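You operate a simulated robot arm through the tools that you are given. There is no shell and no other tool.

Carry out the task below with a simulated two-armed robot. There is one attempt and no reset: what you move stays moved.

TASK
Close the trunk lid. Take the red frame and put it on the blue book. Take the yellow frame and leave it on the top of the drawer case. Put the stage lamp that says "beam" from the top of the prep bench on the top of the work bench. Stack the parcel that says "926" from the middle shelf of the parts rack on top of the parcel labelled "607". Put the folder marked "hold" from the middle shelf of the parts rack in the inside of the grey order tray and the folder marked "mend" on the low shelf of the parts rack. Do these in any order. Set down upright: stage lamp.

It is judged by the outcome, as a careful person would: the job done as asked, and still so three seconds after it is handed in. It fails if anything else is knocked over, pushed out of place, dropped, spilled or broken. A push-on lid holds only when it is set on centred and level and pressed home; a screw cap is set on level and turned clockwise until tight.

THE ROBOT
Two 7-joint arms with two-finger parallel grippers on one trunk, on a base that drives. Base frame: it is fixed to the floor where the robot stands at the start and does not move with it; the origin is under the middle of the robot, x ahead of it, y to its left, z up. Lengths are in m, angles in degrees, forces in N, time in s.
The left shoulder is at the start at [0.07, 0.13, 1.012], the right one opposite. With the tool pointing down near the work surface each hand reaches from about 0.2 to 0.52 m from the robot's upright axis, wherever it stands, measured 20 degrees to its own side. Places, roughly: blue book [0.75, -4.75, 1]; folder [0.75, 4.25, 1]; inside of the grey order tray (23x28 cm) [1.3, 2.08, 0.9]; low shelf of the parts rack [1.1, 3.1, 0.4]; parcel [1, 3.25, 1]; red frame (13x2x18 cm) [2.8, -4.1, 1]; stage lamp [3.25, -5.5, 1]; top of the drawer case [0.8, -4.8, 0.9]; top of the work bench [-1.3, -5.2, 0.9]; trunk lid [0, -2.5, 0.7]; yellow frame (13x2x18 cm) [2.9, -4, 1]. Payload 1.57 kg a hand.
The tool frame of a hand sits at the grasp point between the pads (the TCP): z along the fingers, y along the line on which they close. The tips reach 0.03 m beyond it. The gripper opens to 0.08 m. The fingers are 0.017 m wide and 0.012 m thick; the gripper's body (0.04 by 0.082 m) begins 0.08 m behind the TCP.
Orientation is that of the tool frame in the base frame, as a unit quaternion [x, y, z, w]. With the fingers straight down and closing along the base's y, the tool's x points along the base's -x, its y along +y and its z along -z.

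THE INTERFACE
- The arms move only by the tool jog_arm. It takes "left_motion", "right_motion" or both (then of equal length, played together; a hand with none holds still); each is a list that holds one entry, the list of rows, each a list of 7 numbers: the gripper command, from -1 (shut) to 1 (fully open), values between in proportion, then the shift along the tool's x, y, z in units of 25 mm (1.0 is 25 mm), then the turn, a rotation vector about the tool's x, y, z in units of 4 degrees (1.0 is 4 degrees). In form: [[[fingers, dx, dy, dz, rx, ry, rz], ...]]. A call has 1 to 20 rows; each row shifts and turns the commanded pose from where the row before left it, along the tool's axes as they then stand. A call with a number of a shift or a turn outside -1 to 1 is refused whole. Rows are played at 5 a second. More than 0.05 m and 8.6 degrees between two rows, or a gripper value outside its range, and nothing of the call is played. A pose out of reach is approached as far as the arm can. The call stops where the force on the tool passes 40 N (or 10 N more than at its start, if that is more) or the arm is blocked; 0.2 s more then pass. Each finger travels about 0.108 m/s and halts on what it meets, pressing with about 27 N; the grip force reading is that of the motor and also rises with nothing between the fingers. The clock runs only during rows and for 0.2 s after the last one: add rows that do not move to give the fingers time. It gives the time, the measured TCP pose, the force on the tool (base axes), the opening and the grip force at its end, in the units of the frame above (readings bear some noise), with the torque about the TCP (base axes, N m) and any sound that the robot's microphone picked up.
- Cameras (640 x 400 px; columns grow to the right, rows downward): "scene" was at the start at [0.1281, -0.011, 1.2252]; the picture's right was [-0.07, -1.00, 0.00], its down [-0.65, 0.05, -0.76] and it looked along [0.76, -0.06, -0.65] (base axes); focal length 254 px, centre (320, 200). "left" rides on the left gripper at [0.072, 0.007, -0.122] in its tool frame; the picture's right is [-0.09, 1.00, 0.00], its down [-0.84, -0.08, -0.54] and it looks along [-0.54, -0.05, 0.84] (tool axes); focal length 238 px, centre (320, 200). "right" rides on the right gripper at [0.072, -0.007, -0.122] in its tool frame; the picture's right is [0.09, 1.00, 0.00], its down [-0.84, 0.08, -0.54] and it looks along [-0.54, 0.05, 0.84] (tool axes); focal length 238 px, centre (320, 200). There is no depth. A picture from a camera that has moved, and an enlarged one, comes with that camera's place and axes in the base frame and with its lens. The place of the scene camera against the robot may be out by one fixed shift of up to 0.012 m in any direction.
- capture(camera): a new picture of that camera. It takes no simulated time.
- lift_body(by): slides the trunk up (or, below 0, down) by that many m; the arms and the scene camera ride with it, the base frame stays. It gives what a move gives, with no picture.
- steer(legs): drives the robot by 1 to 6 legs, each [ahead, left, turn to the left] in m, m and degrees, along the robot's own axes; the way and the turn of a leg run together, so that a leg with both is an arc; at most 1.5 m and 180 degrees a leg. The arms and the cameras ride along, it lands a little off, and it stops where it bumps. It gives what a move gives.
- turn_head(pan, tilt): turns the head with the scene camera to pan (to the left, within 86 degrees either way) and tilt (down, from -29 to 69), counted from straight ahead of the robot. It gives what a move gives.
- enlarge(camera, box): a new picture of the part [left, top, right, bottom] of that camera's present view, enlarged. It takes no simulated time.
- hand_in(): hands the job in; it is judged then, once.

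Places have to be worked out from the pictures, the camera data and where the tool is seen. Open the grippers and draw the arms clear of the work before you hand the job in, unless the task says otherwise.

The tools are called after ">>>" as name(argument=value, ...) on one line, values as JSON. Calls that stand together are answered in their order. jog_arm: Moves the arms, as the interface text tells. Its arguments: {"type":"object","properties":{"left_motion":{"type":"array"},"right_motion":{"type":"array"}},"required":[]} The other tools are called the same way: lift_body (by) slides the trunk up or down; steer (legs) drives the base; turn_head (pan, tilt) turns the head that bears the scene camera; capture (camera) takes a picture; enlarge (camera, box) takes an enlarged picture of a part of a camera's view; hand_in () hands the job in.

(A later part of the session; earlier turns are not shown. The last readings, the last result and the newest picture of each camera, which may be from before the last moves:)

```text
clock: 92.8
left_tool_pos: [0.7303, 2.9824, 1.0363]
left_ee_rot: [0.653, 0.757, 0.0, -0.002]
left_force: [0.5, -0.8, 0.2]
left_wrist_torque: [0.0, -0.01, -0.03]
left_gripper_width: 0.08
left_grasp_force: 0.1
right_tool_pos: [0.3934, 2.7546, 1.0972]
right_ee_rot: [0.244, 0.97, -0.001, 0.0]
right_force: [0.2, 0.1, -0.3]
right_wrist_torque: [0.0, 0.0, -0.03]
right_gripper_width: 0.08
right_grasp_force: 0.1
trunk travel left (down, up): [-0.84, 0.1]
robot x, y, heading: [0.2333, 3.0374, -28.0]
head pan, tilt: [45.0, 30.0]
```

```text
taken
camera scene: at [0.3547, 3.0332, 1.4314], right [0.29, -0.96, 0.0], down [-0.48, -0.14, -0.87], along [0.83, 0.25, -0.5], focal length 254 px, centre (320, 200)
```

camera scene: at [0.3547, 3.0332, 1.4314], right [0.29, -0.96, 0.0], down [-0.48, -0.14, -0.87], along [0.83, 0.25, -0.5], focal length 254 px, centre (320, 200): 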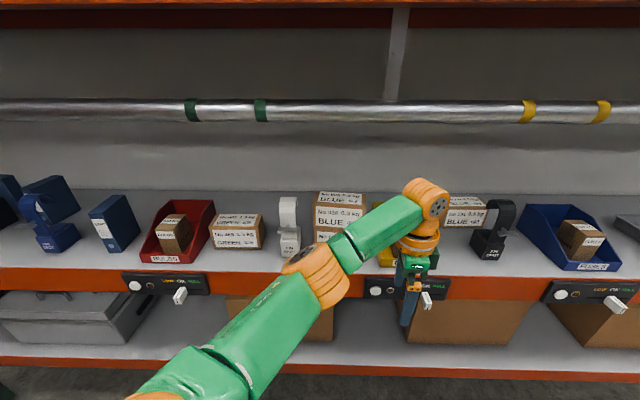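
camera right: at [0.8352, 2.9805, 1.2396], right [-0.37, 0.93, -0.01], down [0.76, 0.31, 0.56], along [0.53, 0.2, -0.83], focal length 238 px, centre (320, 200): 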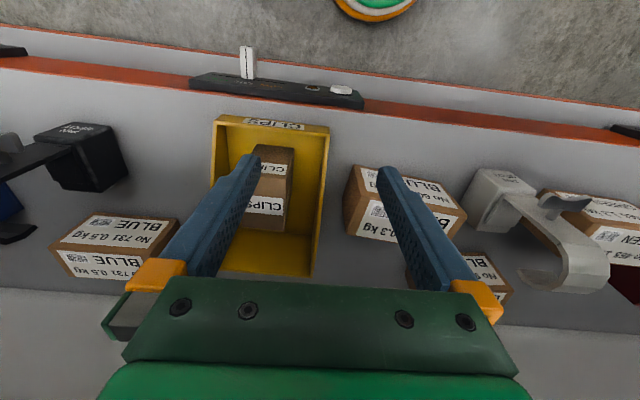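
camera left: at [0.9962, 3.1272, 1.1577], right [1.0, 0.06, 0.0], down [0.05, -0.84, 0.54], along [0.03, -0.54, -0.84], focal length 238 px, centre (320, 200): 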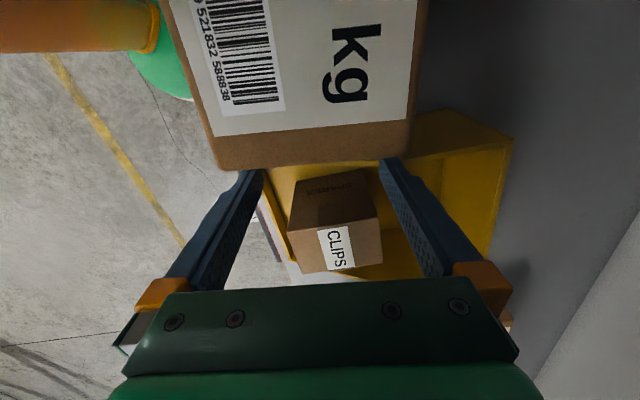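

Stack is done and stable; the lamp and other parcels are undisturbed. Next the folders: I turn square to the rack and move left to see the blue folders at its far end.

>>> steer(legs=[[0, 0, 43], [0, 0.9, 0]])

>>> turn_head(pan=0, tilt=30)

>>> capture(camera="scene")

```text
clock: 99.6
left_tool_pos: [0.3997, 4.2111, 1.0361]
left_ee_rot: [0.328, 0.945, 0.0, -0.002]
left_force: [-0.1, 0.2, -0.2]
left_wrist_torque: [-0.02, 0.0, -0.03]
left_gripper_width: 0.08
left_grasp_force: 0.0
right_tool_pos: [0.3102, 3.8149, 1.0967]
right_ee_rot: [-0.132, 0.991, 0.0, 0.0]
right_force: [0.1, 0.3, -0.3]
right_wrist_torque: [0.0, -0.01, 0.01]
right_gripper_width: 0.0801
right_grasp_force: 0.0
trunk travel left (down, up): [-0.84, 0.1]
robot x, y, heading: [-0.0003, 3.9081, 15.0]
head pan, tilt: [45.0, 30.0]
```

```text
clock: 100.7
left_tool_pos: [0.3993, 4.2121, 1.0348]
left_ee_rot: [0.327, 0.945, 0.0, -0.002]
left_force: [0.1, 0.3, -1.0]
left_wrist_torque: [0.01, 0.01, -0.01]
left_gripper_width: 0.08
left_grasp_force: 0.0
right_tool_pos: [0.3096, 3.8144, 1.0975]
right_ee_rot: [-0.132, 0.991, 0.0, 0.001]
right_force: [-1.0, -0.1, 0.0]
right_wrist_torque: [0.02, 0.0, -0.02]
right_gripper_width: 0.0798
right_grasp_force: 0.1
trunk travel left (down, up): [-0.84, 0.1]
robot x, y, heading: [-0.0039, 3.9078, 15.3]
head pan, tilt: [0.0, 30.0]
```

```text
taken
camera scene: at [0.1276, 3.9407, 1.4314], right [0.26, -0.97, 0.0], down [-0.48, -0.13, -0.87], along [0.84, 0.23, -0.5], focal length 254 px, centre (320, 200)
```

scene: 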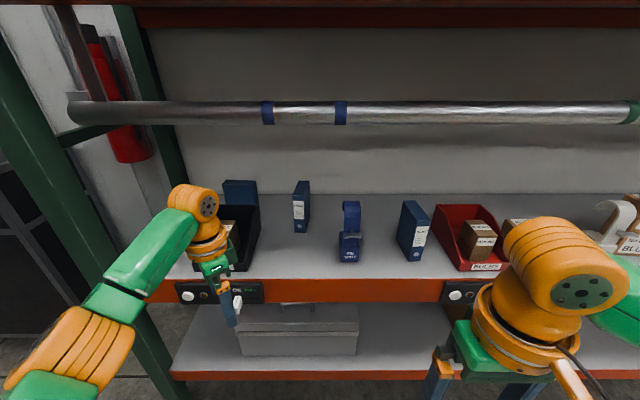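

Three blue folders are visible; I zoom in to read their labels.

>>> enlarge(camera="scene", box=[200, 160, 460, 290])

>>> enlarge(camera="scene", box=[215, 165, 335, 240])

```text
2.46 times, centred on (330, 225) of scene
camera zoom: at [0.1276, 3.9407, 1.4314], right [0.26, -0.97, 0.0], down [-0.48, -0.13, -0.87], along [0.84, 0.23, -0.5], focal length 624 px, centre (295, 138)
```

zoom: 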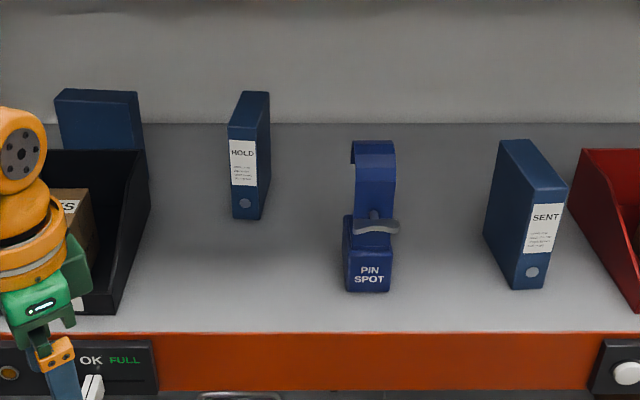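

```text
5.33 times, centred on (275, 202) of scene
camera zoom: at [0.1276, 3.9407, 1.4314], right [0.26, -0.97, 0.0], down [-0.48, -0.13, -0.87], along [0.84, 0.23, -0.5], focal length 1352 px, centre (560, 187)
```

zoom: 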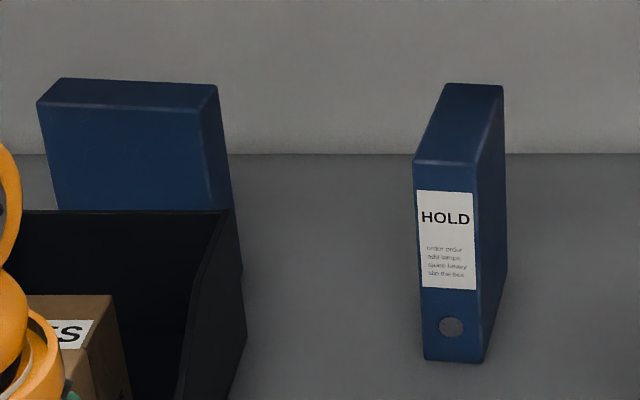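

"HOLD" is the rear middle folder; "SENT" is to stay. The third folder (behind the black bin) shows no label from here, so I move further left to see its spine.

>>> steer(legs=[[0, 0.45, 0]])

>>> turn_head(pan=-15, tilt=25)

>>> capture(camera="scene")

```text
clock: 103.4
left_tool_pos: [0.2861, 4.6383, 1.0352]
left_ee_rot: [0.33, 0.944, 0.001, -0.002]
left_force: [0.7, -0.7, 0.2]
left_wrist_torque: [0.04, -0.03, 0.03]
left_gripper_width: 0.0799
left_grasp_force: 0.0
right_tool_pos: [0.1955, 4.2421, 1.0966]
right_ee_rot: [-0.129, 0.992, 0.0, 0.0]
right_force: [0.7, 0.0, 0.2]
right_wrist_torque: [-0.02, 0.02, 0.0]
right_gripper_width: 0.0801
right_grasp_force: 0.0
trunk travel left (down, up): [-0.84, 0.1]
robot x, y, heading: [-0.1152, 4.3372, 15.0]
head pan, tilt: [0.0, 30.0]
```

```text
clock: 104.2
left_tool_pos: [0.2866, 4.6387, 1.0357]
left_ee_rot: [0.33, 0.944, 0.0, -0.001]
left_force: [-0.6, 0.7, 0.6]
left_wrist_torque: [0.01, 0.01, 0.02]
left_gripper_width: 0.08
left_grasp_force: 0.2
right_tool_pos: [0.1947, 4.2426, 1.0976]
right_ee_rot: [-0.128, 0.992, -0.001, 0.001]
right_force: [-0.3, 0.2, -0.4]
right_wrist_torque: [-0.05, 0.02, 0.01]
right_gripper_width: 0.08
right_grasp_force: 0.0
trunk travel left (down, up): [-0.84, 0.1]
robot x, y, heading: [-0.1136, 4.3387, 14.9]
head pan, tilt: [-15.0, 25.0]
```

```text
taken
camera scene: at [0.0177, 4.3462, 1.4394], right [0.0, -1.0, 0.0], down [-0.42, 0.0, -0.91], along [0.91, 0.0, -0.42], focal length 254 px, centre (320, 200)
```

scene: 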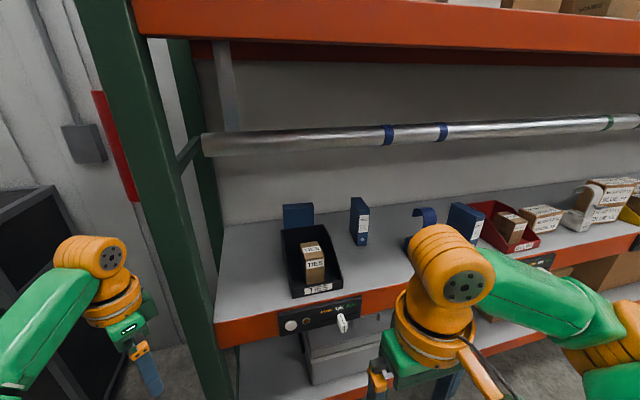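

I zoom in on the third folder from this angle.

>>> enlarge(camera="scene", box=[250, 180, 390, 310])

```text
3.08 times, centred on (320, 245) of scene
camera zoom: at [0.0177, 4.3462, 1.4394], right [0.0, -1.0, 0.0], down [-0.42, 0.0, -0.91], along [0.91, 0.0, -0.42], focal length 780 px, centre (320, 62)
```

zoom: 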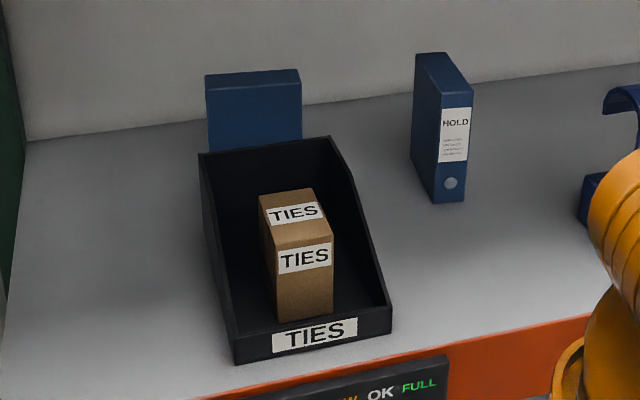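

The third folder stands broadside behind the TIES bin with its spine apparently facing left. I move left a bit more to read it.

>>> steer(legs=[[0, 0.4, 0]])

>>> turn_head(pan=-40, tilt=20)

>>> capture(camera="scene")

```text
clock: 106.6
left_tool_pos: [0.1847, 5.021, 1.0354]
left_ee_rot: [0.33, 0.944, 0.001, -0.001]
left_force: [0.2, 0.8, 0.2]
left_wrist_torque: [-0.02, 0.02, 0.01]
left_gripper_width: 0.0799
left_grasp_force: 0.1
right_tool_pos: [0.0948, 4.6251, 1.0976]
right_ee_rot: [-0.129, 0.992, 0.0, 0.0]
right_force: [-0.1, -0.2, -0.7]
right_wrist_torque: [0.0, 0.01, 0.0]
right_gripper_width: 0.0802
right_grasp_force: 0.0
trunk travel left (down, up): [-0.84, 0.1]
robot x, y, heading: [-0.2178, 4.717, 14.9]
head pan, tilt: [-15.0, 25.0]
```

```text
clock: 107.5
left_tool_pos: [0.1849, 5.024, 1.0353]
left_ee_rot: [0.33, 0.944, -0.001, -0.001]
left_force: [-0.3, -1.0, -0.3]
left_wrist_torque: [-0.03, 0.02, 0.01]
left_gripper_width: 0.0798
left_grasp_force: 0.0
right_tool_pos: [0.0926, 4.6268, 1.0976]
right_ee_rot: [-0.129, 0.992, 0.001, 0.0]
right_force: [-0.4, 0.2, 0.7]
right_wrist_torque: [-0.02, -0.02, 0.01]
right_gripper_width: 0.0798
right_grasp_force: 0.0
trunk travel left (down, up): [-0.84, 0.1]
robot x, y, heading: [-0.2153, 4.7212, 14.7]
head pan, tilt: [-40.0, 20.0]
```

```text
taken
camera scene: at [-0.0918, 4.69, 1.4475], right [-0.42, -0.91, 0.0], down [-0.31, 0.14, -0.94], along [0.85, -0.4, -0.34], focal length 254 px, centre (320, 200)
```

scene: 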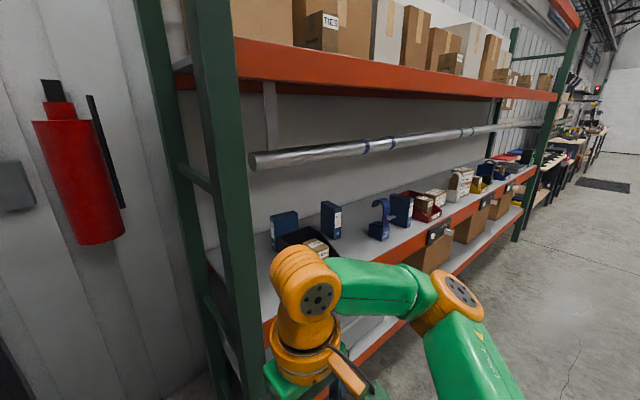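

>>> enlarge(camera="scene", box=[250, 190, 360, 270])

```text
5.00 times, centred on (305, 230) of scene
camera zoom: at [-0.0918, 4.69, 1.4475], right [-0.42, -0.91, 0.0], down [-0.31, 0.14, -0.94], along [0.85, -0.4, -0.34], focal length 1268 px, centre (395, 50)
```

zoom: 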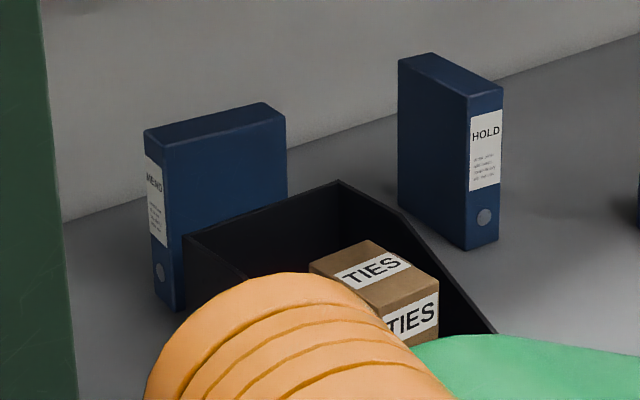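

Confirmed: the third folder's spine reads "MEND". I'll take HOLD first (frees space). I drive right to line my right arm up with HOLD, staying clear of the shelf.

>>> steer(legs=[[0, -0.63, 0]])

>>> jog_arm(right_motion=[[[1, 0, 0, 0, 0, -1, 0], [1, 0, 0, 0, 0, -1, 0], [1, 0, 0, 0, 0, -1, 0], [1, 0, 0, 0, 0, -1, 0], [1, 0, 0, 0, 0, -1, 0], [1, 0, 0, 0, 0, -1, 0], [1, 0, 0, 0, 0, -1, 0], [1, 0, 0, 0, 0, -1, 0], [1, 0, 0, 0, 0, -1, 0], [1, 0, 0, 0, 0, -1, 0], [1, 0, 0, 0, 0, -1, 0], [1, 0, 0, 0, 0, 0, 0]]])

>>> capture(camera="right")

```text
clock: 111.0
left_tool_pos: [0.345, 4.4138, 1.0347]
left_ee_rot: [0.33, 0.944, 0.0, 0.0]
left_force: [0.3, 0.1, -0.4]
left_wrist_torque: [-0.02, 0.02, -0.01]
left_gripper_width: 0.0799
left_grasp_force: 0.1
right_tool_pos: [0.254, 4.0181, 1.0974]
right_ee_rot: [-0.13, 0.991, -0.001, 0.001]
right_force: [0.1, 1.1, 0.7]
right_wrist_torque: [-0.04, -0.03, -0.01]
right_gripper_width: 0.08
right_grasp_force: 0.1
trunk travel left (down, up): [-0.84, 0.1]
robot x, y, heading: [-0.0569, 4.1121, 14.6]
head pan, tilt: [-40.0, 20.0]
```

```text
clock: 113.7
left_tool_pos: [0.346, 4.4146, 1.0357]
left_ee_rot: [0.329, 0.944, 0.0, -0.001]
left_force: [0.2, 0.1, -0.1]
left_wrist_torque: [-0.03, 0.02, 0.0]
left_gripper_width: 0.0798
left_grasp_force: 0.0
right_tool_pos: [0.328, 4.0447, 1.1538]
right_ee_rot: [-0.12, 0.92, 0.048, 0.371]
right_force: [0.5, -0.7, -0.1]
right_wrist_torque: [0.02, 0.0, 0.02]
right_gripper_width: 0.08
right_grasp_force: 0.1
right hand out of reach, approached as far as the arm can: row 5, 6, 7, 8, 9, 10, 11
trunk travel left (down, up): [-0.84, 0.1]
robot x, y, heading: [-0.0547, 4.1103, 15.1]
head pan, tilt: [-40.0, 20.0]
```

```text
taken
camera right: at [0.1984, 4.0061, 1.193], right [-0.32, 0.95, -0.07], down [0.2, 0.13, 0.97], along [0.93, 0.3, -0.23], focal length 238 px, centre (320, 200)
```

right: 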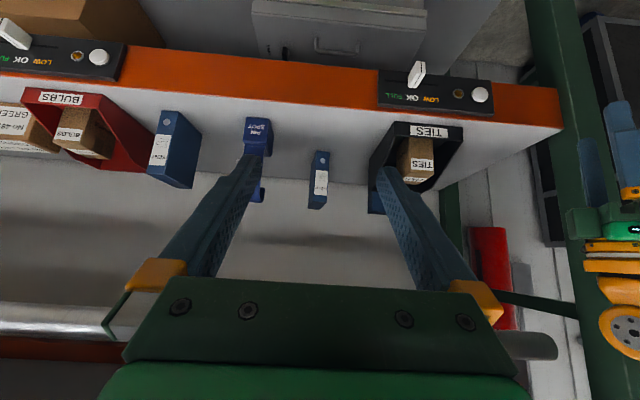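

The tilted pose was too close to my body for the arm; I move the hand 15 cm forward and 10 cm down so it settles in reach, still in front of the shelf.

>>> jog_arm(right_motion=[[[1, -0.19, 0, 0.88, 0, 0, 0], [1, -0.19, 0, 0.88, 0, 0, 0], [1, -0.19, 0, 0.88, 0, 0, 0], [1, -0.19, 0, 0.88, 0, 0, 0], [1, -0.19, 0, 0.88, 0, 0, 0], [1, -0.19, 0, 0.88, 0, 0, 0], [1, -0.19, 0, 0.88, 0, 0, 0], [1, -0.19, 0, 0.88, 0, 0, 0], [1, 0, 0, 0, 0, 0, 0]]])

>>> capture(camera="right")

```text
clock: 115.7
left_tool_pos: [0.3462, 4.4137, 1.0348]
left_ee_rot: [0.328, 0.945, 0.0, -0.001]
left_force: [0.7, -0.8, -0.2]
left_wrist_torque: [0.03, 0.02, -0.04]
left_gripper_width: 0.0801
left_grasp_force: 0.1
right_tool_pos: [0.4717, 4.0844, 1.0548]
right_ee_rot: [-0.121, 0.919, 0.048, 0.372]
right_force: [-0.2, -0.5, 0.2]
right_wrist_torque: [-0.04, 0.01, -0.01]
right_gripper_width: 0.08
right_grasp_force: 0.0
trunk travel left (down, up): [-0.84, 0.1]
robot x, y, heading: [-0.057, 4.1118, 14.9]
head pan, tilt: [-40.0, 20.0]
```

```text
taken
camera right: at [0.3433, 4.0442, 1.0929], right [-0.32, 0.95, -0.07], down [0.2, 0.13, 0.97], along [0.93, 0.3, -0.23], focal length 238 px, centre (320, 200)
```

right: 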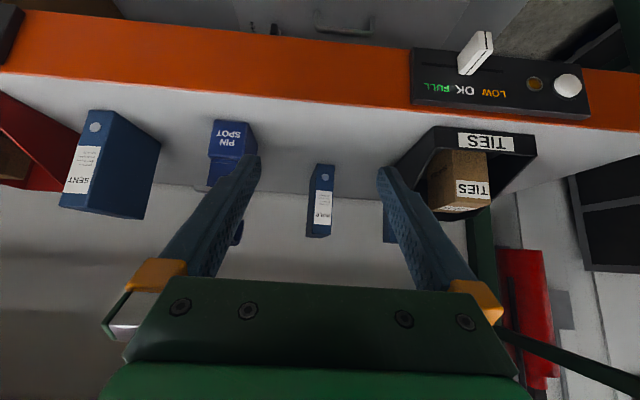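

HOLD's spine is at n≈1.862, s≈3.846, top z≈1.056. I align the right hand's yaw (−6°) and lateral position, and pull the idle left hand in so it won't enter the rack.

>>> jog_arm(left_motion=[[[1, 0.66, -0.88, 0, 0, 0, 0], [1, 0.66, -0.88, 0, 0, 0, 0], [1, 0.66, -0.88, 0, 0, 0, 0], [1, 0.66, -0.88, 0, 0, 0, 0], [1, 0.66, -0.88, 0, 0, 0, 0], [1, 0.66, -0.88, 0, 0, 0, 0], [1, 0.66, -0.88, 0, 0, 0, 0], [1, 0.66, -0.88, 0, 0, 0, 0], [1, 0, 0, 0, 0, 0, 0]]], right_motion=[[[1, 0, 0.2, 0, 0.26, 0, 0.27], [1, 0, 0.2, 0, 0.26, 0, 0.27], [1, 0, 0.2, 0, 0.26, 0, 0.27], [1, 0, 0.2, 0, 0.26, 0, 0.27], [1, 0, 0, 0, 0, 0, 0], [1, 0, 0, 0, 0, 0, 0], [1, 0, 0, 0, 0, 0, 0], [1, 0, 0, 0, 0, 0, 0], [1, 0, 0, 0, 0, 0, 0]]])

>>> steer(legs=[[0.28, 0, 0]])

>>> capture(camera="right")

```text
clock: 117.7
left_tool_pos: [0.1342, 4.3601, 1.0363]
left_ee_rot: [0.329, 0.944, -0.001, -0.001]
left_force: [0.1, 0.1, 0.1]
left_wrist_torque: [0.02, 0.02, 0.0]
left_gripper_width: 0.0802
left_grasp_force: 0.1
right_tool_pos: [0.4689, 4.1037, 1.0533]
right_ee_rot: [-0.072, 0.925, 0.029, 0.373]
right_force: [0.3, -0.1, -0.6]
right_wrist_torque: [0.0, -0.01, 0.0]
right_gripper_width: 0.0802
right_grasp_force: 0.1
trunk travel left (down, up): [-0.84, 0.1]
robot x, y, heading: [-0.0588, 4.113, 15.2]
head pan, tilt: [-40.0, 20.0]
```

```text
clock: 119.6
left_tool_pos: [0.4003, 4.4341, 1.0364]
left_ee_rot: [0.325, 0.946, 0.0, 0.0]
left_force: [-0.3, 1.2, 0.7]
left_wrist_torque: [0.01, -0.03, 0.0]
left_gripper_width: 0.0799
left_grasp_force: 0.1
right_tool_pos: [0.7354, 4.1794, 1.0547]
right_ee_rot: [-0.074, 0.924, 0.029, 0.375]
right_force: [-0.3, 1.2, 0.6]
right_wrist_torque: [-0.01, -0.01, 0.01]
right_gripper_width: 0.08
right_grasp_force: 0.1
trunk travel left (down, up): [-0.84, 0.1]
robot x, y, heading: [0.2138, 4.1797, 15.2]
head pan, tilt: [-40.0, 20.0]
```

```text
taken
camera right: at [0.6027, 4.152, 1.0932], right [-0.23, 0.97, -0.07], down [0.21, 0.11, 0.97], along [0.95, 0.21, -0.23], focal length 238 px, centre (320, 200)
```

right: 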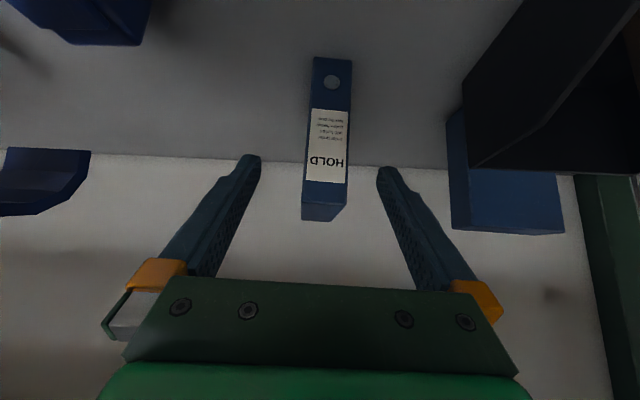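

HOLD's spine centre is at n≈1.856, s≈3.848 — nicely centred between the fingers. I drive 5 cm further in and then lower the hand forward-down around the folder.

>>> steer(legs=[[0.05, 0, 0]])

>>> jog_arm(right_motion=[[[1, 0.1, 0.06, 0.68, 0, 0, 0], [1, 0.1, 0.06, 0.68, 0, 0, 0], [1, 0.1, 0.06, 0.68, 0, 0, 0], [1, 0.1, 0.06, 0.68, 0, 0, 0], [1, 0.1, 0.06, 0.68, 0, 0, 0], [1, 0, 0, 0, 0, 0, 0]]])

>>> capture(camera="right")

```text
clock: 120.5
left_tool_pos: [0.4443, 4.4456, 1.0381]
left_ee_rot: [0.326, 0.946, 0.001, 0.002]
left_force: [-1.1, -1.1, 0.7]
left_wrist_torque: [0.04, -0.02, -0.02]
left_gripper_width: 0.08
left_grasp_force: 0.0
right_tool_pos: [0.7809, 4.1908, 1.0581]
right_ee_rot: [-0.076, 0.923, 0.03, 0.376]
right_force: [-0.8, -0.2, 0.4]
right_wrist_torque: [0.03, -0.01, 0.03]
right_gripper_width: 0.08
right_grasp_force: 0.0
trunk travel left (down, up): [-0.84, 0.1]
robot x, y, heading: [0.2615, 4.1966, 15.3]
head pan, tilt: [-40.0, 20.0]
```

```text
clock: 121.9
left_tool_pos: [0.4504, 4.447, 1.035]
left_ee_rot: [0.326, 0.945, 0.0, -0.001]
left_force: [0.5, -0.1, -0.5]
left_wrist_torque: [0.01, -0.01, 0.04]
left_gripper_width: 0.0799
left_grasp_force: 0.1
right_tool_pos: [0.8355, 4.2089, 0.9834]
right_ee_rot: [-0.074, 0.924, 0.029, 0.373]
right_force: [-0.3, -0.8, -1.1]
right_wrist_torque: [0.01, -0.03, 0.01]
right_gripper_width: 0.0799
right_grasp_force: 0.1
trunk travel left (down, up): [-0.84, 0.1]
robot x, y, heading: [0.2632, 4.1941, 15.2]
head pan, tilt: [-40.0, 20.0]
```

```text
taken
camera right: at [0.7023, 4.1814, 1.0231], right [-0.23, 0.97, -0.07], down [0.21, 0.11, 0.97], along [0.95, 0.21, -0.23], focal length 238 px, centre (320, 200)
```

right: 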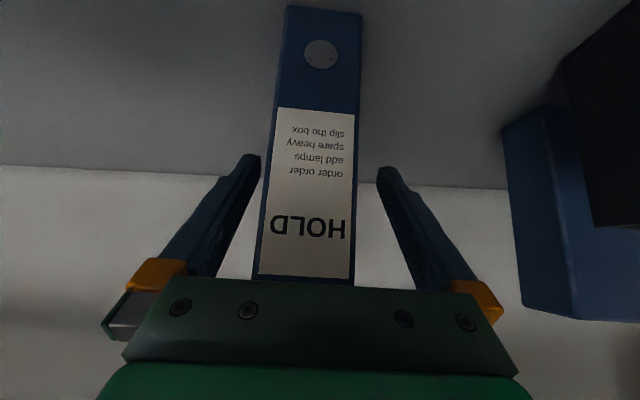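

HOLD sits between the fingers. I close the right gripper.

>>> jog_arm(right_motion=[[[0.6, 0, 0, 0, 0, 0, 0], [0.2, 0, 0, 0, 0, 0, 0], [-0.2, 0, 0, 0, 0, 0, 0], [-1, 0, 0, 0, 0, 0, 0], [-1, 0, 0, 0, 0, 0, 0], [-1, 0, 0, 0, 0, 0, 0]]])

```text
clock: 123.3
left_tool_pos: [0.4505, 4.4479, 1.0365]
left_ee_rot: [0.325, 0.946, -0.001, 0.0]
left_force: [1.1, -0.4, 0.3]
left_wrist_torque: [0.0, -0.03, -0.03]
left_gripper_width: 0.0803
left_grasp_force: 0.1
right_tool_pos: [0.8358, 4.2084, 0.9852]
right_ee_rot: [-0.075, 0.924, 0.029, 0.373]
right_force: [-0.5, -0.4, -0.8]
right_wrist_torque: [0.09, -0.04, 0.04]
right_gripper_width: 0.0397
right_grasp_force: 26.8
trunk travel left (down, up): [-0.84, 0.1]
robot x, y, heading: [0.2601, 4.1984, 15.1]
head pan, tilt: [-40.0, 20.0]
```

Gripped at 4 cm. I lift 6 cm straight up.

>>> jog_arm(right_motion=[[[-1, -0.42, 0, -0.43, 0, 0, 0], [-1, -0.42, 0, -0.43, 0, 0, 0], [-1, -0.42, 0, -0.43, 0, 0, 0], [-1, -0.42, 0, -0.43, 0, 0, 0], [-1, 0, 0, 0, 0, 0, 0]]])

>>> capture(camera="right")

```text
clock: 124.5
left_tool_pos: [0.451, 4.447, 1.0356]
left_ee_rot: [0.326, 0.946, 0.0, -0.001]
left_force: [0.6, -0.5, -0.5]
left_wrist_torque: [0.02, 0.01, 0.0]
left_gripper_width: 0.0801
left_grasp_force: 0.0
right_tool_pos: [0.8361, 4.2067, 1.0454]
right_ee_rot: [-0.075, 0.924, 0.03, 0.374]
right_force: [-0.4, -0.2, -2.7]
right_wrist_torque: [-0.02, 0.03, -0.01]
right_gripper_width: 0.0399
right_grasp_force: 27.1
trunk travel left (down, up): [-0.84, 0.1]
robot x, y, heading: [0.2633, 4.1971, 15.2]
head pan, tilt: [-40.0, 20.0]
```

```text
taken
camera right: at [0.7031, 4.1809, 1.0837], right [-0.23, 0.97, -0.07], down [0.21, 0.11, 0.97], along [0.95, 0.21, -0.23], focal length 238 px, centre (320, 200)
```

right: 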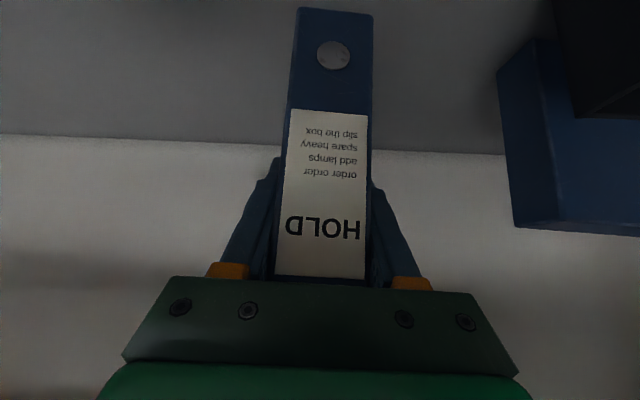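

HOLD is held firmly and level. I back straight out of the rack, then drive right along it toward the grey order tray.

>>> steer(legs=[[-0.38, 0, 0]])

>>> capture(camera="scene")

>>> steer(legs=[[0, -1.1, 0], [0, -1.05, 0]])

>>> turn_head(pan=-10, tilt=30)

>>> capture(camera="scene")

```text
clock: 127.0
left_tool_pos: [0.0772, 4.3451, 1.0349]
left_ee_rot: [0.327, 0.945, -0.001, -0.002]
left_force: [-0.3, 0.2, 0.4]
left_wrist_torque: [-0.01, 0.03, -0.04]
left_gripper_width: 0.0801
left_grasp_force: 0.0
right_tool_pos: [0.463, 4.1057, 1.0439]
right_ee_rot: [-0.074, 0.924, 0.029, 0.373]
right_force: [-0.2, -0.1, -1.6]
right_wrist_torque: [-0.02, 0.02, -0.03]
right_gripper_width: 0.0399
right_grasp_force: 26.8
trunk travel left (down, up): [-0.84, 0.1]
robot x, y, heading: [-0.1139, 4.0961, 15.5]
head pan, tilt: [-40.0, 20.0]
```

```text
taken
camera scene: at [0.0166, 4.0663, 1.4472], right [-0.42, -0.91, 0.0], down [-0.31, 0.14, -0.94], along [0.85, -0.39, -0.34], focal length 254 px, centre (320, 200)
```

scene: 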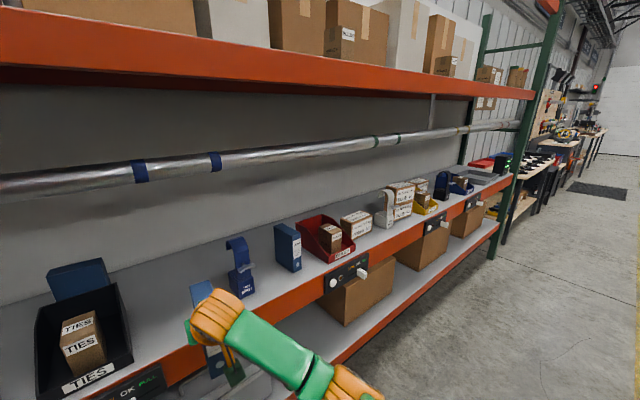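

```text
clock: 137.6
left_tool_pos: [0.6455, 2.2872, 1.0359]
left_ee_rot: [0.324, 0.946, -0.001, -0.001]
left_force: [-0.6, -0.1, 0.8]
left_wrist_torque: [0.03, 0.0, -0.01]
left_gripper_width: 0.0799
left_grasp_force: 0.1
right_tool_pos: [1.0318, 2.0493, 1.0451]
right_ee_rot: [-0.077, 0.924, 0.03, 0.374]
right_force: [0.6, -0.4, -2.4]
right_wrist_torque: [-0.04, 0.0, 0.02]
right_gripper_width: 0.0399
right_grasp_force: 27.0
trunk travel left (down, up): [-0.84, 0.1]
robot x, y, heading: [0.4588, 2.0397, 15.7]
head pan, tilt: [-40.0, 20.0]
```

```text
clock: 138.5
left_tool_pos: [0.6455, 2.2874, 1.0353]
left_ee_rot: [0.324, 0.946, 0.0, -0.001]
left_force: [-0.7, 0.2, -0.3]
left_wrist_torque: [0.01, 0.02, 0.01]
left_gripper_width: 0.08
left_grasp_force: 0.0
right_tool_pos: [1.0313, 2.049, 1.0443]
right_ee_rot: [-0.076, 0.924, 0.03, 0.373]
right_force: [-0.2, 0.7, -2.2]
right_wrist_torque: [0.0, 0.05, -0.01]
right_gripper_width: 0.04
right_grasp_force: 26.9
trunk travel left (down, up): [-0.84, 0.1]
robot x, y, heading: [0.4596, 2.0361, 15.5]
head pan, tilt: [-10.0, 30.0]
```

```text
taken
camera scene: at [0.5907, 2.0542, 1.4313], right [0.1, -1.0, 0.0], down [-0.5, -0.05, -0.87], along [0.86, 0.08, -0.5], focal length 254 px, centre (320, 200)
```

scene: 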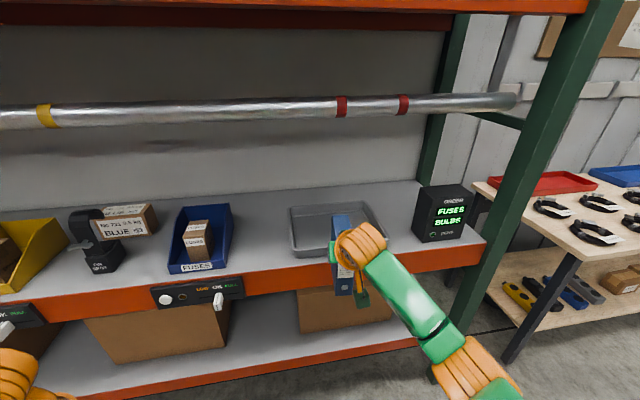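

The tray spans roughly n 1.66–1.90, s 1.52–1.81. I raise the folder 3 cm to clear its rim and drive forward so the folder is over the middle of the tray.

>>> jog_arm(right_motion=[[[-1, -0.42, 0, -0.43, 0, 0, 0], [-1, -0.42, 0, -0.43, 0, 0, 0], [-1, 0, 0, 0, 0, 0, 0]]])

>>> steer(legs=[[0.22, -0.04, 0]])

>>> capture(camera="scene")

>>> capture(camera="right")

```text
clock: 139.3
left_tool_pos: [0.6461, 2.2871, 1.0366]
left_ee_rot: [0.324, 0.946, -0.001, -0.001]
left_force: [0.4, -0.3, 0.8]
left_wrist_torque: [-0.01, -0.01, 0.01]
left_gripper_width: 0.0799
left_grasp_force: 0.1
right_tool_pos: [1.0326, 2.0498, 1.0756]
right_ee_rot: [-0.077, 0.924, 0.03, 0.374]
right_force: [0.0, -1.6, -1.8]
right_wrist_torque: [-0.01, 0.05, 0.03]
right_gripper_width: 0.0398
right_grasp_force: 26.6
trunk travel left (down, up): [-0.84, 0.1]
robot x, y, heading: [0.4576, 2.0389, 15.8]
head pan, tilt: [-10.0, 30.0]
```

```text
clock: 141.0
left_tool_pos: [0.874, 2.3074, 1.0362]
left_ee_rot: [0.326, 0.945, -0.001, 0.0]
left_force: [0.3, -0.4, -0.3]
left_wrist_torque: [-0.04, -0.02, 0.01]
left_gripper_width: 0.0802
left_grasp_force: 0.0
right_tool_pos: [1.26, 2.0683, 1.076]
right_ee_rot: [-0.074, 0.924, 0.03, 0.375]
right_force: [-0.8, 0.0, -2.3]
right_wrist_torque: [0.0, 0.0, 0.03]
right_gripper_width: 0.0398
right_grasp_force: 27.0
trunk travel left (down, up): [-0.84, 0.1]
robot x, y, heading: [0.6888, 2.0581, 15.3]
head pan, tilt: [-10.0, 30.0]
```

```text
taken
camera scene: at [0.8172, 2.0755, 1.4317], right [0.09, -1.0, 0.0], down [-0.5, -0.05, -0.87], along [0.86, 0.08, -0.5], focal length 254 px, centre (320, 200)
```

scene: 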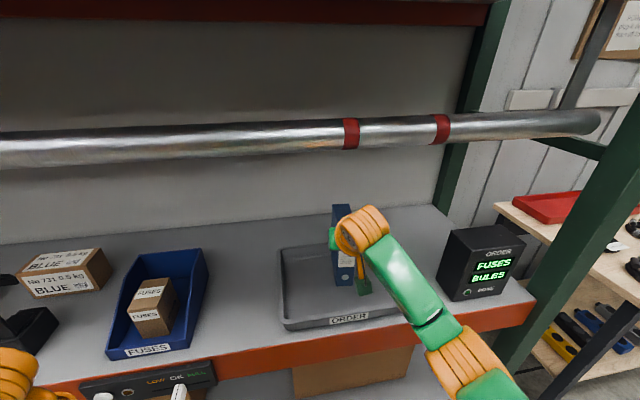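

```text
taken
camera right: at [1.1269, 2.0413, 1.1152], right [-0.23, 0.97, -0.07], down [0.21, 0.11, 0.97], along [0.95, 0.2, -0.23], focal length 238 px, centre (320, 200)
```

right: 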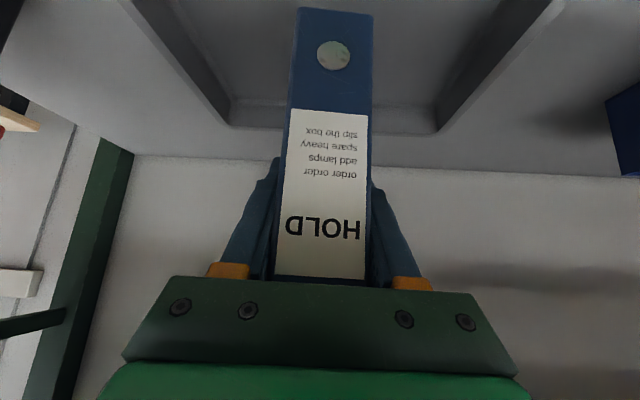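

The folder is well inside the tray outline (n 1.71–1.82, s≈1.67). I lower it toward the tray floor.

>>> jog_arm(right_motion=[[[-1, 0.38, 0, 0.61, 0, 0, 0], [-1, 0.38, 0, 0.61, 0, 0, 0], [-1, 0.38, 0, 0.61, 0, 0, 0], [-1, 0.38, 0, 0.61, 0, 0, 0], [-1, 0, 0, 0, 0, 0, 0]]])

```text
clock: 142.2
left_tool_pos: [0.8755, 2.3079, 1.0358]
left_ee_rot: [0.327, 0.945, 0.0, -0.001]
left_force: [0.3, -0.2, 0.6]
left_wrist_torque: [-0.01, -0.01, 0.02]
left_gripper_width: 0.08
left_grasp_force: 0.1
right_tool_pos: [1.2741, 2.0725, 1.0052]
right_ee_rot: [-0.075, 0.924, 0.03, 0.374]
right_force: [1.2, -0.4, -2.0]
right_wrist_torque: [0.01, 0.05, 0.02]
right_gripper_width: 0.0399
right_grasp_force: 26.9
trunk travel left (down, up): [-0.84, 0.1]
robot x, y, heading: [0.6897, 2.0559, 15.3]
head pan, tilt: [-10.0, 30.0]
```

Free at z=1.005. I lower in ~3 mm steps until the folder touches the tray floor.

>>> jog_arm(right_motion=[[[-1, 0.09, 0, 0.09, 0, 0, 0], [-1, 0.09, 0, 0.09, 0, 0, 0], [-1, 0, 0, 0, 0, 0, 0]]])

```text
clock: 143.0
left_tool_pos: [0.8773, 2.3086, 1.0355]
left_ee_rot: [0.325, 0.946, -0.001, -0.001]
left_force: [0.2, 0.1, -0.6]
left_wrist_torque: [-0.05, -0.01, -0.01]
left_gripper_width: 0.0802
left_grasp_force: 0.0
right_tool_pos: [1.276, 2.0689, 0.9991]
right_ee_rot: [-0.075, 0.924, 0.029, 0.373]
right_force: [-0.2, -0.5, -2.0]
right_wrist_torque: [0.01, 0.06, 0.02]
right_gripper_width: 0.0396
right_grasp_force: 27.5
trunk travel left (down, up): [-0.84, 0.1]
robot x, y, heading: [0.6877, 2.0604, 15.1]
head pan, tilt: [-10.0, 30.0]
```

>>> jog_arm(right_motion=[[[-1, 0.08, 0, 0.08, 0, 0, 0], [-1, 0.08, 0, 0.08, 0, 0, 0], [-1, 0, 0, 0, 0, 0, 0]]])

```text
clock: 143.8
left_tool_pos: [0.8763, 2.3075, 1.036]
left_ee_rot: [0.326, 0.946, -0.001, 0.0]
left_force: [-0.1, 0.0, 0.6]
left_wrist_torque: [0.0, 0.01, -0.01]
left_gripper_width: 0.08
left_grasp_force: 0.1
right_tool_pos: [1.2758, 2.0701, 0.9928]
right_ee_rot: [-0.075, 0.924, 0.029, 0.373]
right_force: [0.3, -0.1, -2.2]
right_wrist_torque: [-0.01, 0.02, 0.01]
right_gripper_width: 0.0397
right_grasp_force: 27.1
trunk travel left (down, up): [-0.84, 0.1]
robot x, y, heading: [0.6865, 2.0582, 15.3]
head pan, tilt: [-10.0, 30.0]
```

Still carrying the folder's weight at 0.993; I continue with 2 mm steps (expected contact near 0.988).

>>> jog_arm(right_motion=[[[-1, 0.055, 0, 0.055, 0, 0, 0], [-1, 0.055, 0, 0.055, 0, 0, 0], [-1, 0, 0, 0, 0, 0, 0]]])

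```text
clock: 144.6
left_tool_pos: [0.8743, 2.3083, 1.0368]
left_ee_rot: [0.327, 0.945, 0.0, 0.0]
left_force: [-0.9, -0.4, 0.0]
left_wrist_torque: [-0.01, 0.0, -0.02]
left_gripper_width: 0.0798
left_grasp_force: 0.2
right_tool_pos: [1.275, 2.0705, 0.9906]
right_ee_rot: [-0.075, 0.923, 0.03, 0.377]
right_force: [5.6, -0.9, 15.7]
right_wrist_torque: [-0.04, 0.27, 0.02]
right_gripper_width: 0.0399
right_grasp_force: 26.8
trunk travel left (down, up): [-0.84, 0.1]
robot x, y, heading: [0.6885, 2.0587, 15.4]
head pan, tilt: [-10.0, 30.0]
```

Contact (Fz +16 N). I ease up 1 mm and open the gripper slowly.

>>> jog_arm(right_motion=[[[-1, -0.03, 0, -0.03, 0, 0, 0], [-1, 0, 0, 0, 0, 0, 0], [0.1, 0, 0, 0, 0, 0, 0], [0.2, 0, 0, 0, 0, 0, 0], [0.5, 0, 0, 0, 0, 0, 0], [1, 0, 0, 0, 0, 0, 0], [1, 0, 0, 0, 0, 0, 0]]])

>>> capture(camera="right")

>>> capture(camera="scene")

```text
clock: 146.2
left_tool_pos: [0.8764, 2.3084, 1.0364]
left_ee_rot: [0.327, 0.945, 0.0, -0.001]
left_force: [0.8, -0.7, 0.6]
left_wrist_torque: [0.03, -0.03, -0.02]
left_gripper_width: 0.08
left_grasp_force: 0.0
right_tool_pos: [1.2755, 2.0711, 0.9906]
right_ee_rot: [-0.075, 0.924, 0.029, 0.373]
right_force: [0.5, -0.5, 0.6]
right_wrist_torque: [0.03, -0.02, 0.0]
right_gripper_width: 0.0801
right_grasp_force: 0.1
trunk travel left (down, up): [-0.84, 0.1]
robot x, y, heading: [0.6905, 2.0568, 15.5]
head pan, tilt: [-10.0, 30.0]
```

```text
taken
camera right: at [1.1428, 2.0436, 1.0292], right [-0.23, 0.97, -0.07], down [0.21, 0.11, 0.97], along [0.95, 0.2, -0.23], focal length 238 px, centre (320, 200)
```

right: 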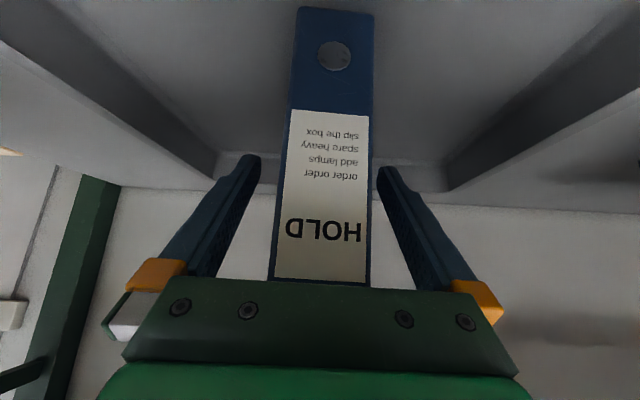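

```text
taken
camera scene: at [0.8193, 2.0757, 1.4314], right [0.09, -1.0, 0.0], down [-0.5, -0.05, -0.87], along [0.86, 0.08, -0.5], focal length 254 px, centre (320, 200)
```

scene: 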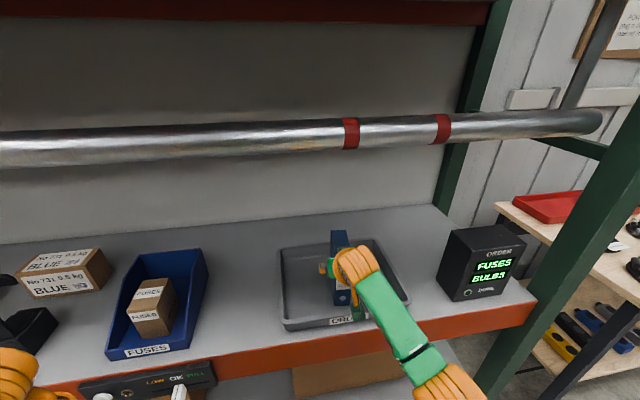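

HOLD stands upright inside the tray. I withdraw the hand along its finger axis 10 cm, then back off from the rack.

>>> jog_arm(right_motion=[[[1, 0, 0, -0.8, 0, 0, 0], [1, 0, 0, -0.8, 0, 0, 0], [1, 0, 0, -0.8, 0, 0, 0], [1, 0, 0, -0.8, 0, 0, 0], [1, 0, 0, -0.8, 0, 0, 0], [1, 0, 0, 0, 0, 0, 0]]])

>>> steer(legs=[[-0.3, 0, 0]])

>>> capture(camera="scene")

```text
clock: 147.6
left_tool_pos: [0.8758, 2.308, 1.0359]
left_ee_rot: [0.327, 0.945, -0.001, -0.001]
left_force: [-0.6, 0.4, -0.7]
left_wrist_torque: [-0.01, -0.02, 0.02]
left_gripper_width: 0.0799
left_grasp_force: 0.0
right_tool_pos: [1.2087, 2.0601, 1.0637]
right_ee_rot: [-0.075, 0.924, 0.03, 0.373]
right_force: [0.7, 0.0, -0.5]
right_wrist_torque: [-0.01, -0.02, -0.02]
right_gripper_width: 0.08
right_grasp_force: 0.1
trunk travel left (down, up): [-0.84, 0.1]
robot x, y, heading: [0.687, 2.0605, 15.6]
head pan, tilt: [-10.0, 30.0]
```

```text
clock: 149.7
left_tool_pos: [0.5866, 2.2286, 1.0352]
left_ee_rot: [0.326, 0.945, -0.001, -0.002]
left_force: [0.3, -0.3, -0.1]
left_wrist_torque: [0.02, 0.0, -0.01]
left_gripper_width: 0.08
left_grasp_force: 0.0
right_tool_pos: [0.9177, 1.9797, 1.0637]
right_ee_rot: [-0.074, 0.924, 0.029, 0.374]
right_force: [-0.1, -0.4, -1.3]
right_wrist_torque: [-0.04, -0.02, 0.03]
right_gripper_width: 0.08
right_grasp_force: 0.0
trunk travel left (down, up): [-0.84, 0.1]
robot x, y, heading: [0.3947, 1.9818, 15.2]
head pan, tilt: [-10.0, 30.0]
```

```text
taken
camera scene: at [0.5306, 1.9969, 1.4311], right [0.09, -1.0, 0.0], down [-0.5, -0.05, -0.86], along [0.86, 0.08, -0.5], focal length 254 px, centre (320, 200)
```

scene: 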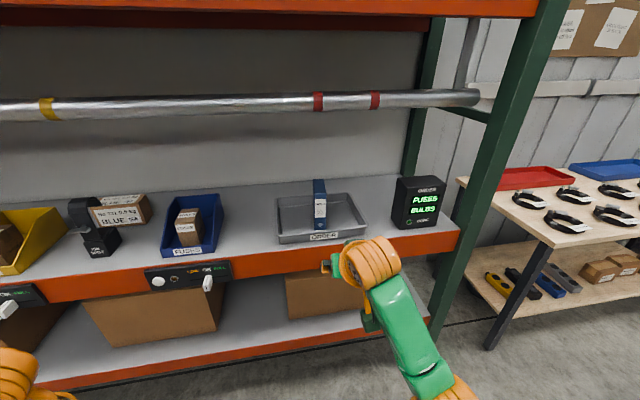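

HOLD is in the tray. Now back to MEND: I drive left along the rack, then turn to heading ~58° so my right shoulder leads.

>>> steer(legs=[[0, 1.1, 0], [0.15, 1.05, 0], [0, 0, 43]])

>>> turn_head(pan=-43, tilt=35)

>>> capture(camera="scene")

```text
clock: 162.2
left_tool_pos: [-0.0013, 4.3842, 1.0364]
left_ee_rot: [-0.034, 0.999, -0.001, -0.001]
left_force: [0.9, -0.2, 0.1]
left_wrist_torque: [0.0, 0.03, 0.01]
left_gripper_width: 0.0799
left_grasp_force: 0.1
right_tool_pos: [0.4121, 4.4211, 1.063]
right_ee_rot: [-0.401, 0.836, 0.162, 0.339]
right_force: [-0.1, 0.9, -0.2]
right_wrist_torque: [0.01, 0.02, 0.0]
right_gripper_width: 0.0802
right_grasp_force: 0.2
trunk travel left (down, up): [-0.84, 0.1]
robot x, y, heading: [0.0282, 4.0718, 57.2]
head pan, tilt: [-10.0, 30.0]
```

```text
clock: 163.2
left_tool_pos: [-0.002, 4.384, 1.0351]
left_ee_rot: [-0.034, 0.999, -0.001, -0.002]
left_force: [0.4, 0.6, 1.3]
left_wrist_torque: [-0.01, 0.0, -0.03]
left_gripper_width: 0.0801
left_grasp_force: 0.1
right_tool_pos: [0.4113, 4.4212, 1.0632]
right_ee_rot: [-0.401, 0.836, 0.161, 0.338]
right_force: [0.5, 0.4, -0.6]
right_wrist_torque: [-0.01, 0.03, -0.03]
right_gripper_width: 0.0799
right_grasp_force: 0.1
trunk travel left (down, up): [-0.84, 0.1]
robot x, y, heading: [0.0275, 4.0694, 57.3]
head pan, tilt: [-43.0, 35.0]
```

```text
taken
camera scene: at [0.1301, 4.1318, 1.4236], right [0.25, -0.97, 0.0], down [-0.56, -0.14, -0.82], along [0.79, 0.2, -0.57], focal length 254 px, centre (320, 200)
```

scene: 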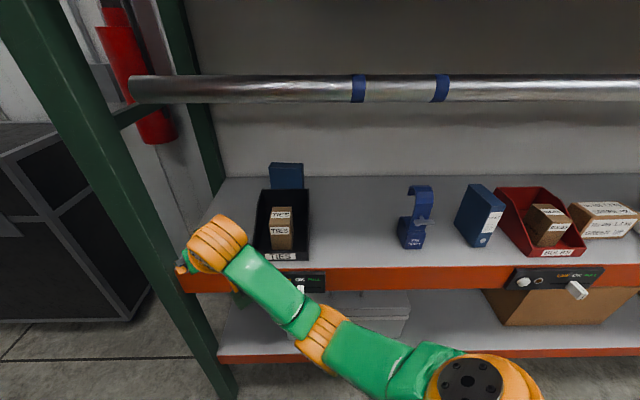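

MEND is visible behind the TIES bin. I bring the right hand upright (undo the 44° tilt) and yaw it so the fingers will close across MEND's thickness.

>>> jog_arm(right_motion=[[[1, 0, 0, 0, 0, 1, 0], [1, 0, 0, 0, 0, 1, 0], [1, 0, 0, 0, 0, 1, 0], [1, 0, 0, 0, 0, 1, 0], [1, 0, 0, 0, 0, 1, 0], [1, 0, 0, 0, 0, 1, 0], [1, 0, 0, 0, 0, 1, 0], [1, 0, 0, 0, 0, 1, 0], [1, 0, 0, 0, 0, 1, 0], [1, 0, 0, 0, 0, 1, 0], [1, 0, 0, 0, 0, 1, 0], [1, 0, 0, 0, 0, 0, 0]]])

>>> jog_arm(right_motion=[[[1, 0, 0, 0, 0, 0, -0.97], [1, 0, 0, 0, 0, 0, -0.97], [1, 0, 0, 0, 0, 0, -0.97], [1, 0, 0, 0, 0, 0, -0.97], [1, 0, 0, 0, 0, 0, -0.97], [1, 0, 0, 0, 0, 0, -0.97], [1, 0, 0, 0, 0, 0, -0.97], [1, 0, 0, 0, 0, 0, -0.97], [1, 0, 0, 0, 0, 0, -0.97], [1, 0, 0, 0, 0, 0, 0]]])

```text
clock: 165.8
left_tool_pos: [-0.0023, 4.3837, 1.0351]
left_ee_rot: [-0.034, 0.999, -0.001, -0.001]
left_force: [0.2, -0.2, -0.5]
left_wrist_torque: [-0.03, 0.03, -0.02]
left_gripper_width: 0.0801
left_grasp_force: 0.0
right_tool_pos: [0.4097, 4.4012, 1.0612]
right_ee_rot: [-0.433, 0.901, 0.0, 0.0]
right_force: [-0.1, 0.4, -0.1]
right_wrist_torque: [0.0, 0.01, 0.01]
right_gripper_width: 0.08
right_grasp_force: 0.0
right hand out of reach, approached as far as the arm can: row 10, 11
trunk travel left (down, up): [-0.84, 0.1]
robot x, y, heading: [0.0227, 4.0755, 57.0]
head pan, tilt: [-43.0, 35.0]
```

```text
clock: 168.0
left_tool_pos: [-0.003, 4.3837, 1.036]
left_ee_rot: [-0.034, 0.999, -0.001, -0.001]
left_force: [0.3, 0.2, 0.0]
left_wrist_torque: [-0.02, -0.01, -0.01]
left_gripper_width: 0.08
left_grasp_force: 0.0
right_tool_pos: [0.4106, 4.4001, 1.0606]
right_ee_rot: [-0.683, 0.731, 0.0, 0.0]
right_force: [0.9, 0.3, 0.5]
right_wrist_torque: [0.05, 0.02, 0.04]
right_gripper_width: 0.08
right_grasp_force: 0.0
trunk travel left (down, up): [-0.84, 0.1]
robot x, y, heading: [0.0251, 4.0724, 57.2]
head pan, tilt: [-43.0, 35.0]
```

Right hand points down with fingers closing along heading 176°. I move it right and lower to the free lane (s≈3.92) between the bin and the blue lamp, in front of the shelf.

>>> jog_arm(right_motion=[[[1, 0.894, -0.159, 0.16, 0, 0, 0], [1, 0.894, -0.159, 0.16, 0, 0, 0], [1, 0.894, -0.159, 0.16, 0, 0, 0], [1, 0.894, -0.159, 0.16, 0, 0, 0], [1, 0.894, -0.159, 0.16, 0, 0, 0], [1, 0.894, -0.159, 0.16, 0, 0, 0], [1, 0.894, -0.159, 0.16, 0, 0, 0], [1, 0.894, -0.159, 0.16, 0, 0, 0], [1, 0.894, -0.159, 0.16, 0, 0, 0], [1, 0.894, -0.159, 0.16, 0, 0, 0], [1, 0, 0, 0, 0, 0, 0]]])

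>>> capture(camera="right")

>>> capture(camera="scene")

```text
clock: 170.4
left_tool_pos: [-0.0016, 4.3829, 1.0353]
left_ee_rot: [-0.034, 0.999, -0.001, -0.001]
left_force: [0.0, 0.4, -0.8]
left_wrist_torque: [0.0, -0.01, 0.04]
left_gripper_width: 0.0799
left_grasp_force: 0.1
right_tool_pos: [0.4311, 4.1975, 1.0239]
right_ee_rot: [-0.683, 0.731, -0.001, 0.0]
right_force: [0.7, -1.0, 0.1]
right_wrist_torque: [-0.03, -0.03, 0.04]
right_gripper_width: 0.08
right_grasp_force: 0.2
right hand out of reach, approached as far as the arm can: row 1
trunk travel left (down, up): [-0.84, 0.1]
robot x, y, heading: [0.0214, 4.0705, 56.9]
head pan, tilt: [-43.0, 35.0]
```

```text
taken
camera right: at [0.4335, 4.1276, 1.147], right [-1.0, -0.02, 0.0], down [-0.02, 0.84, 0.54], along [-0.01, 0.54, -0.84], focal length 238 px, centre (320, 200)
```

right: 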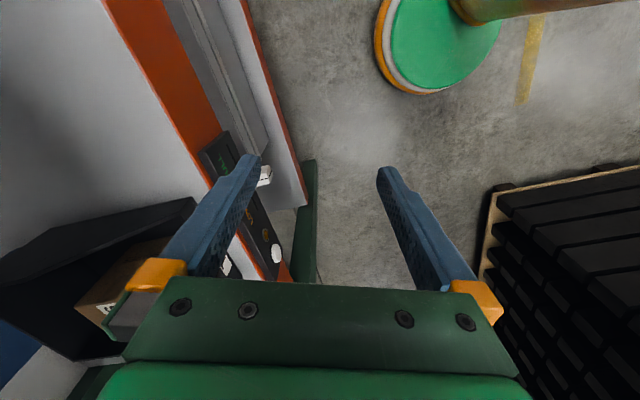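

```text
taken
camera scene: at [0.1302, 4.1319, 1.4236], right [0.25, -0.97, 0.0], down [-0.56, -0.14, -0.82], along [0.79, 0.2, -0.57], focal length 254 px, centre (320, 200)
```

scene: 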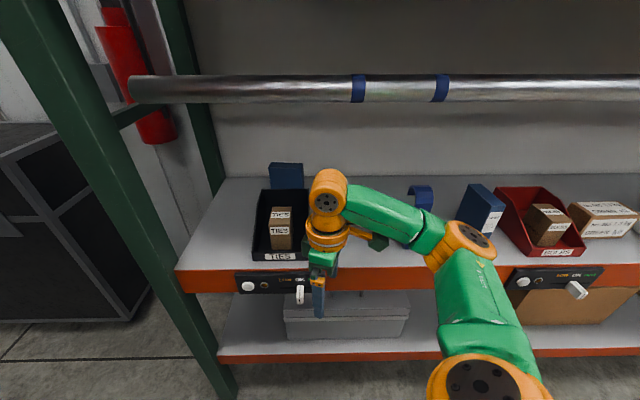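

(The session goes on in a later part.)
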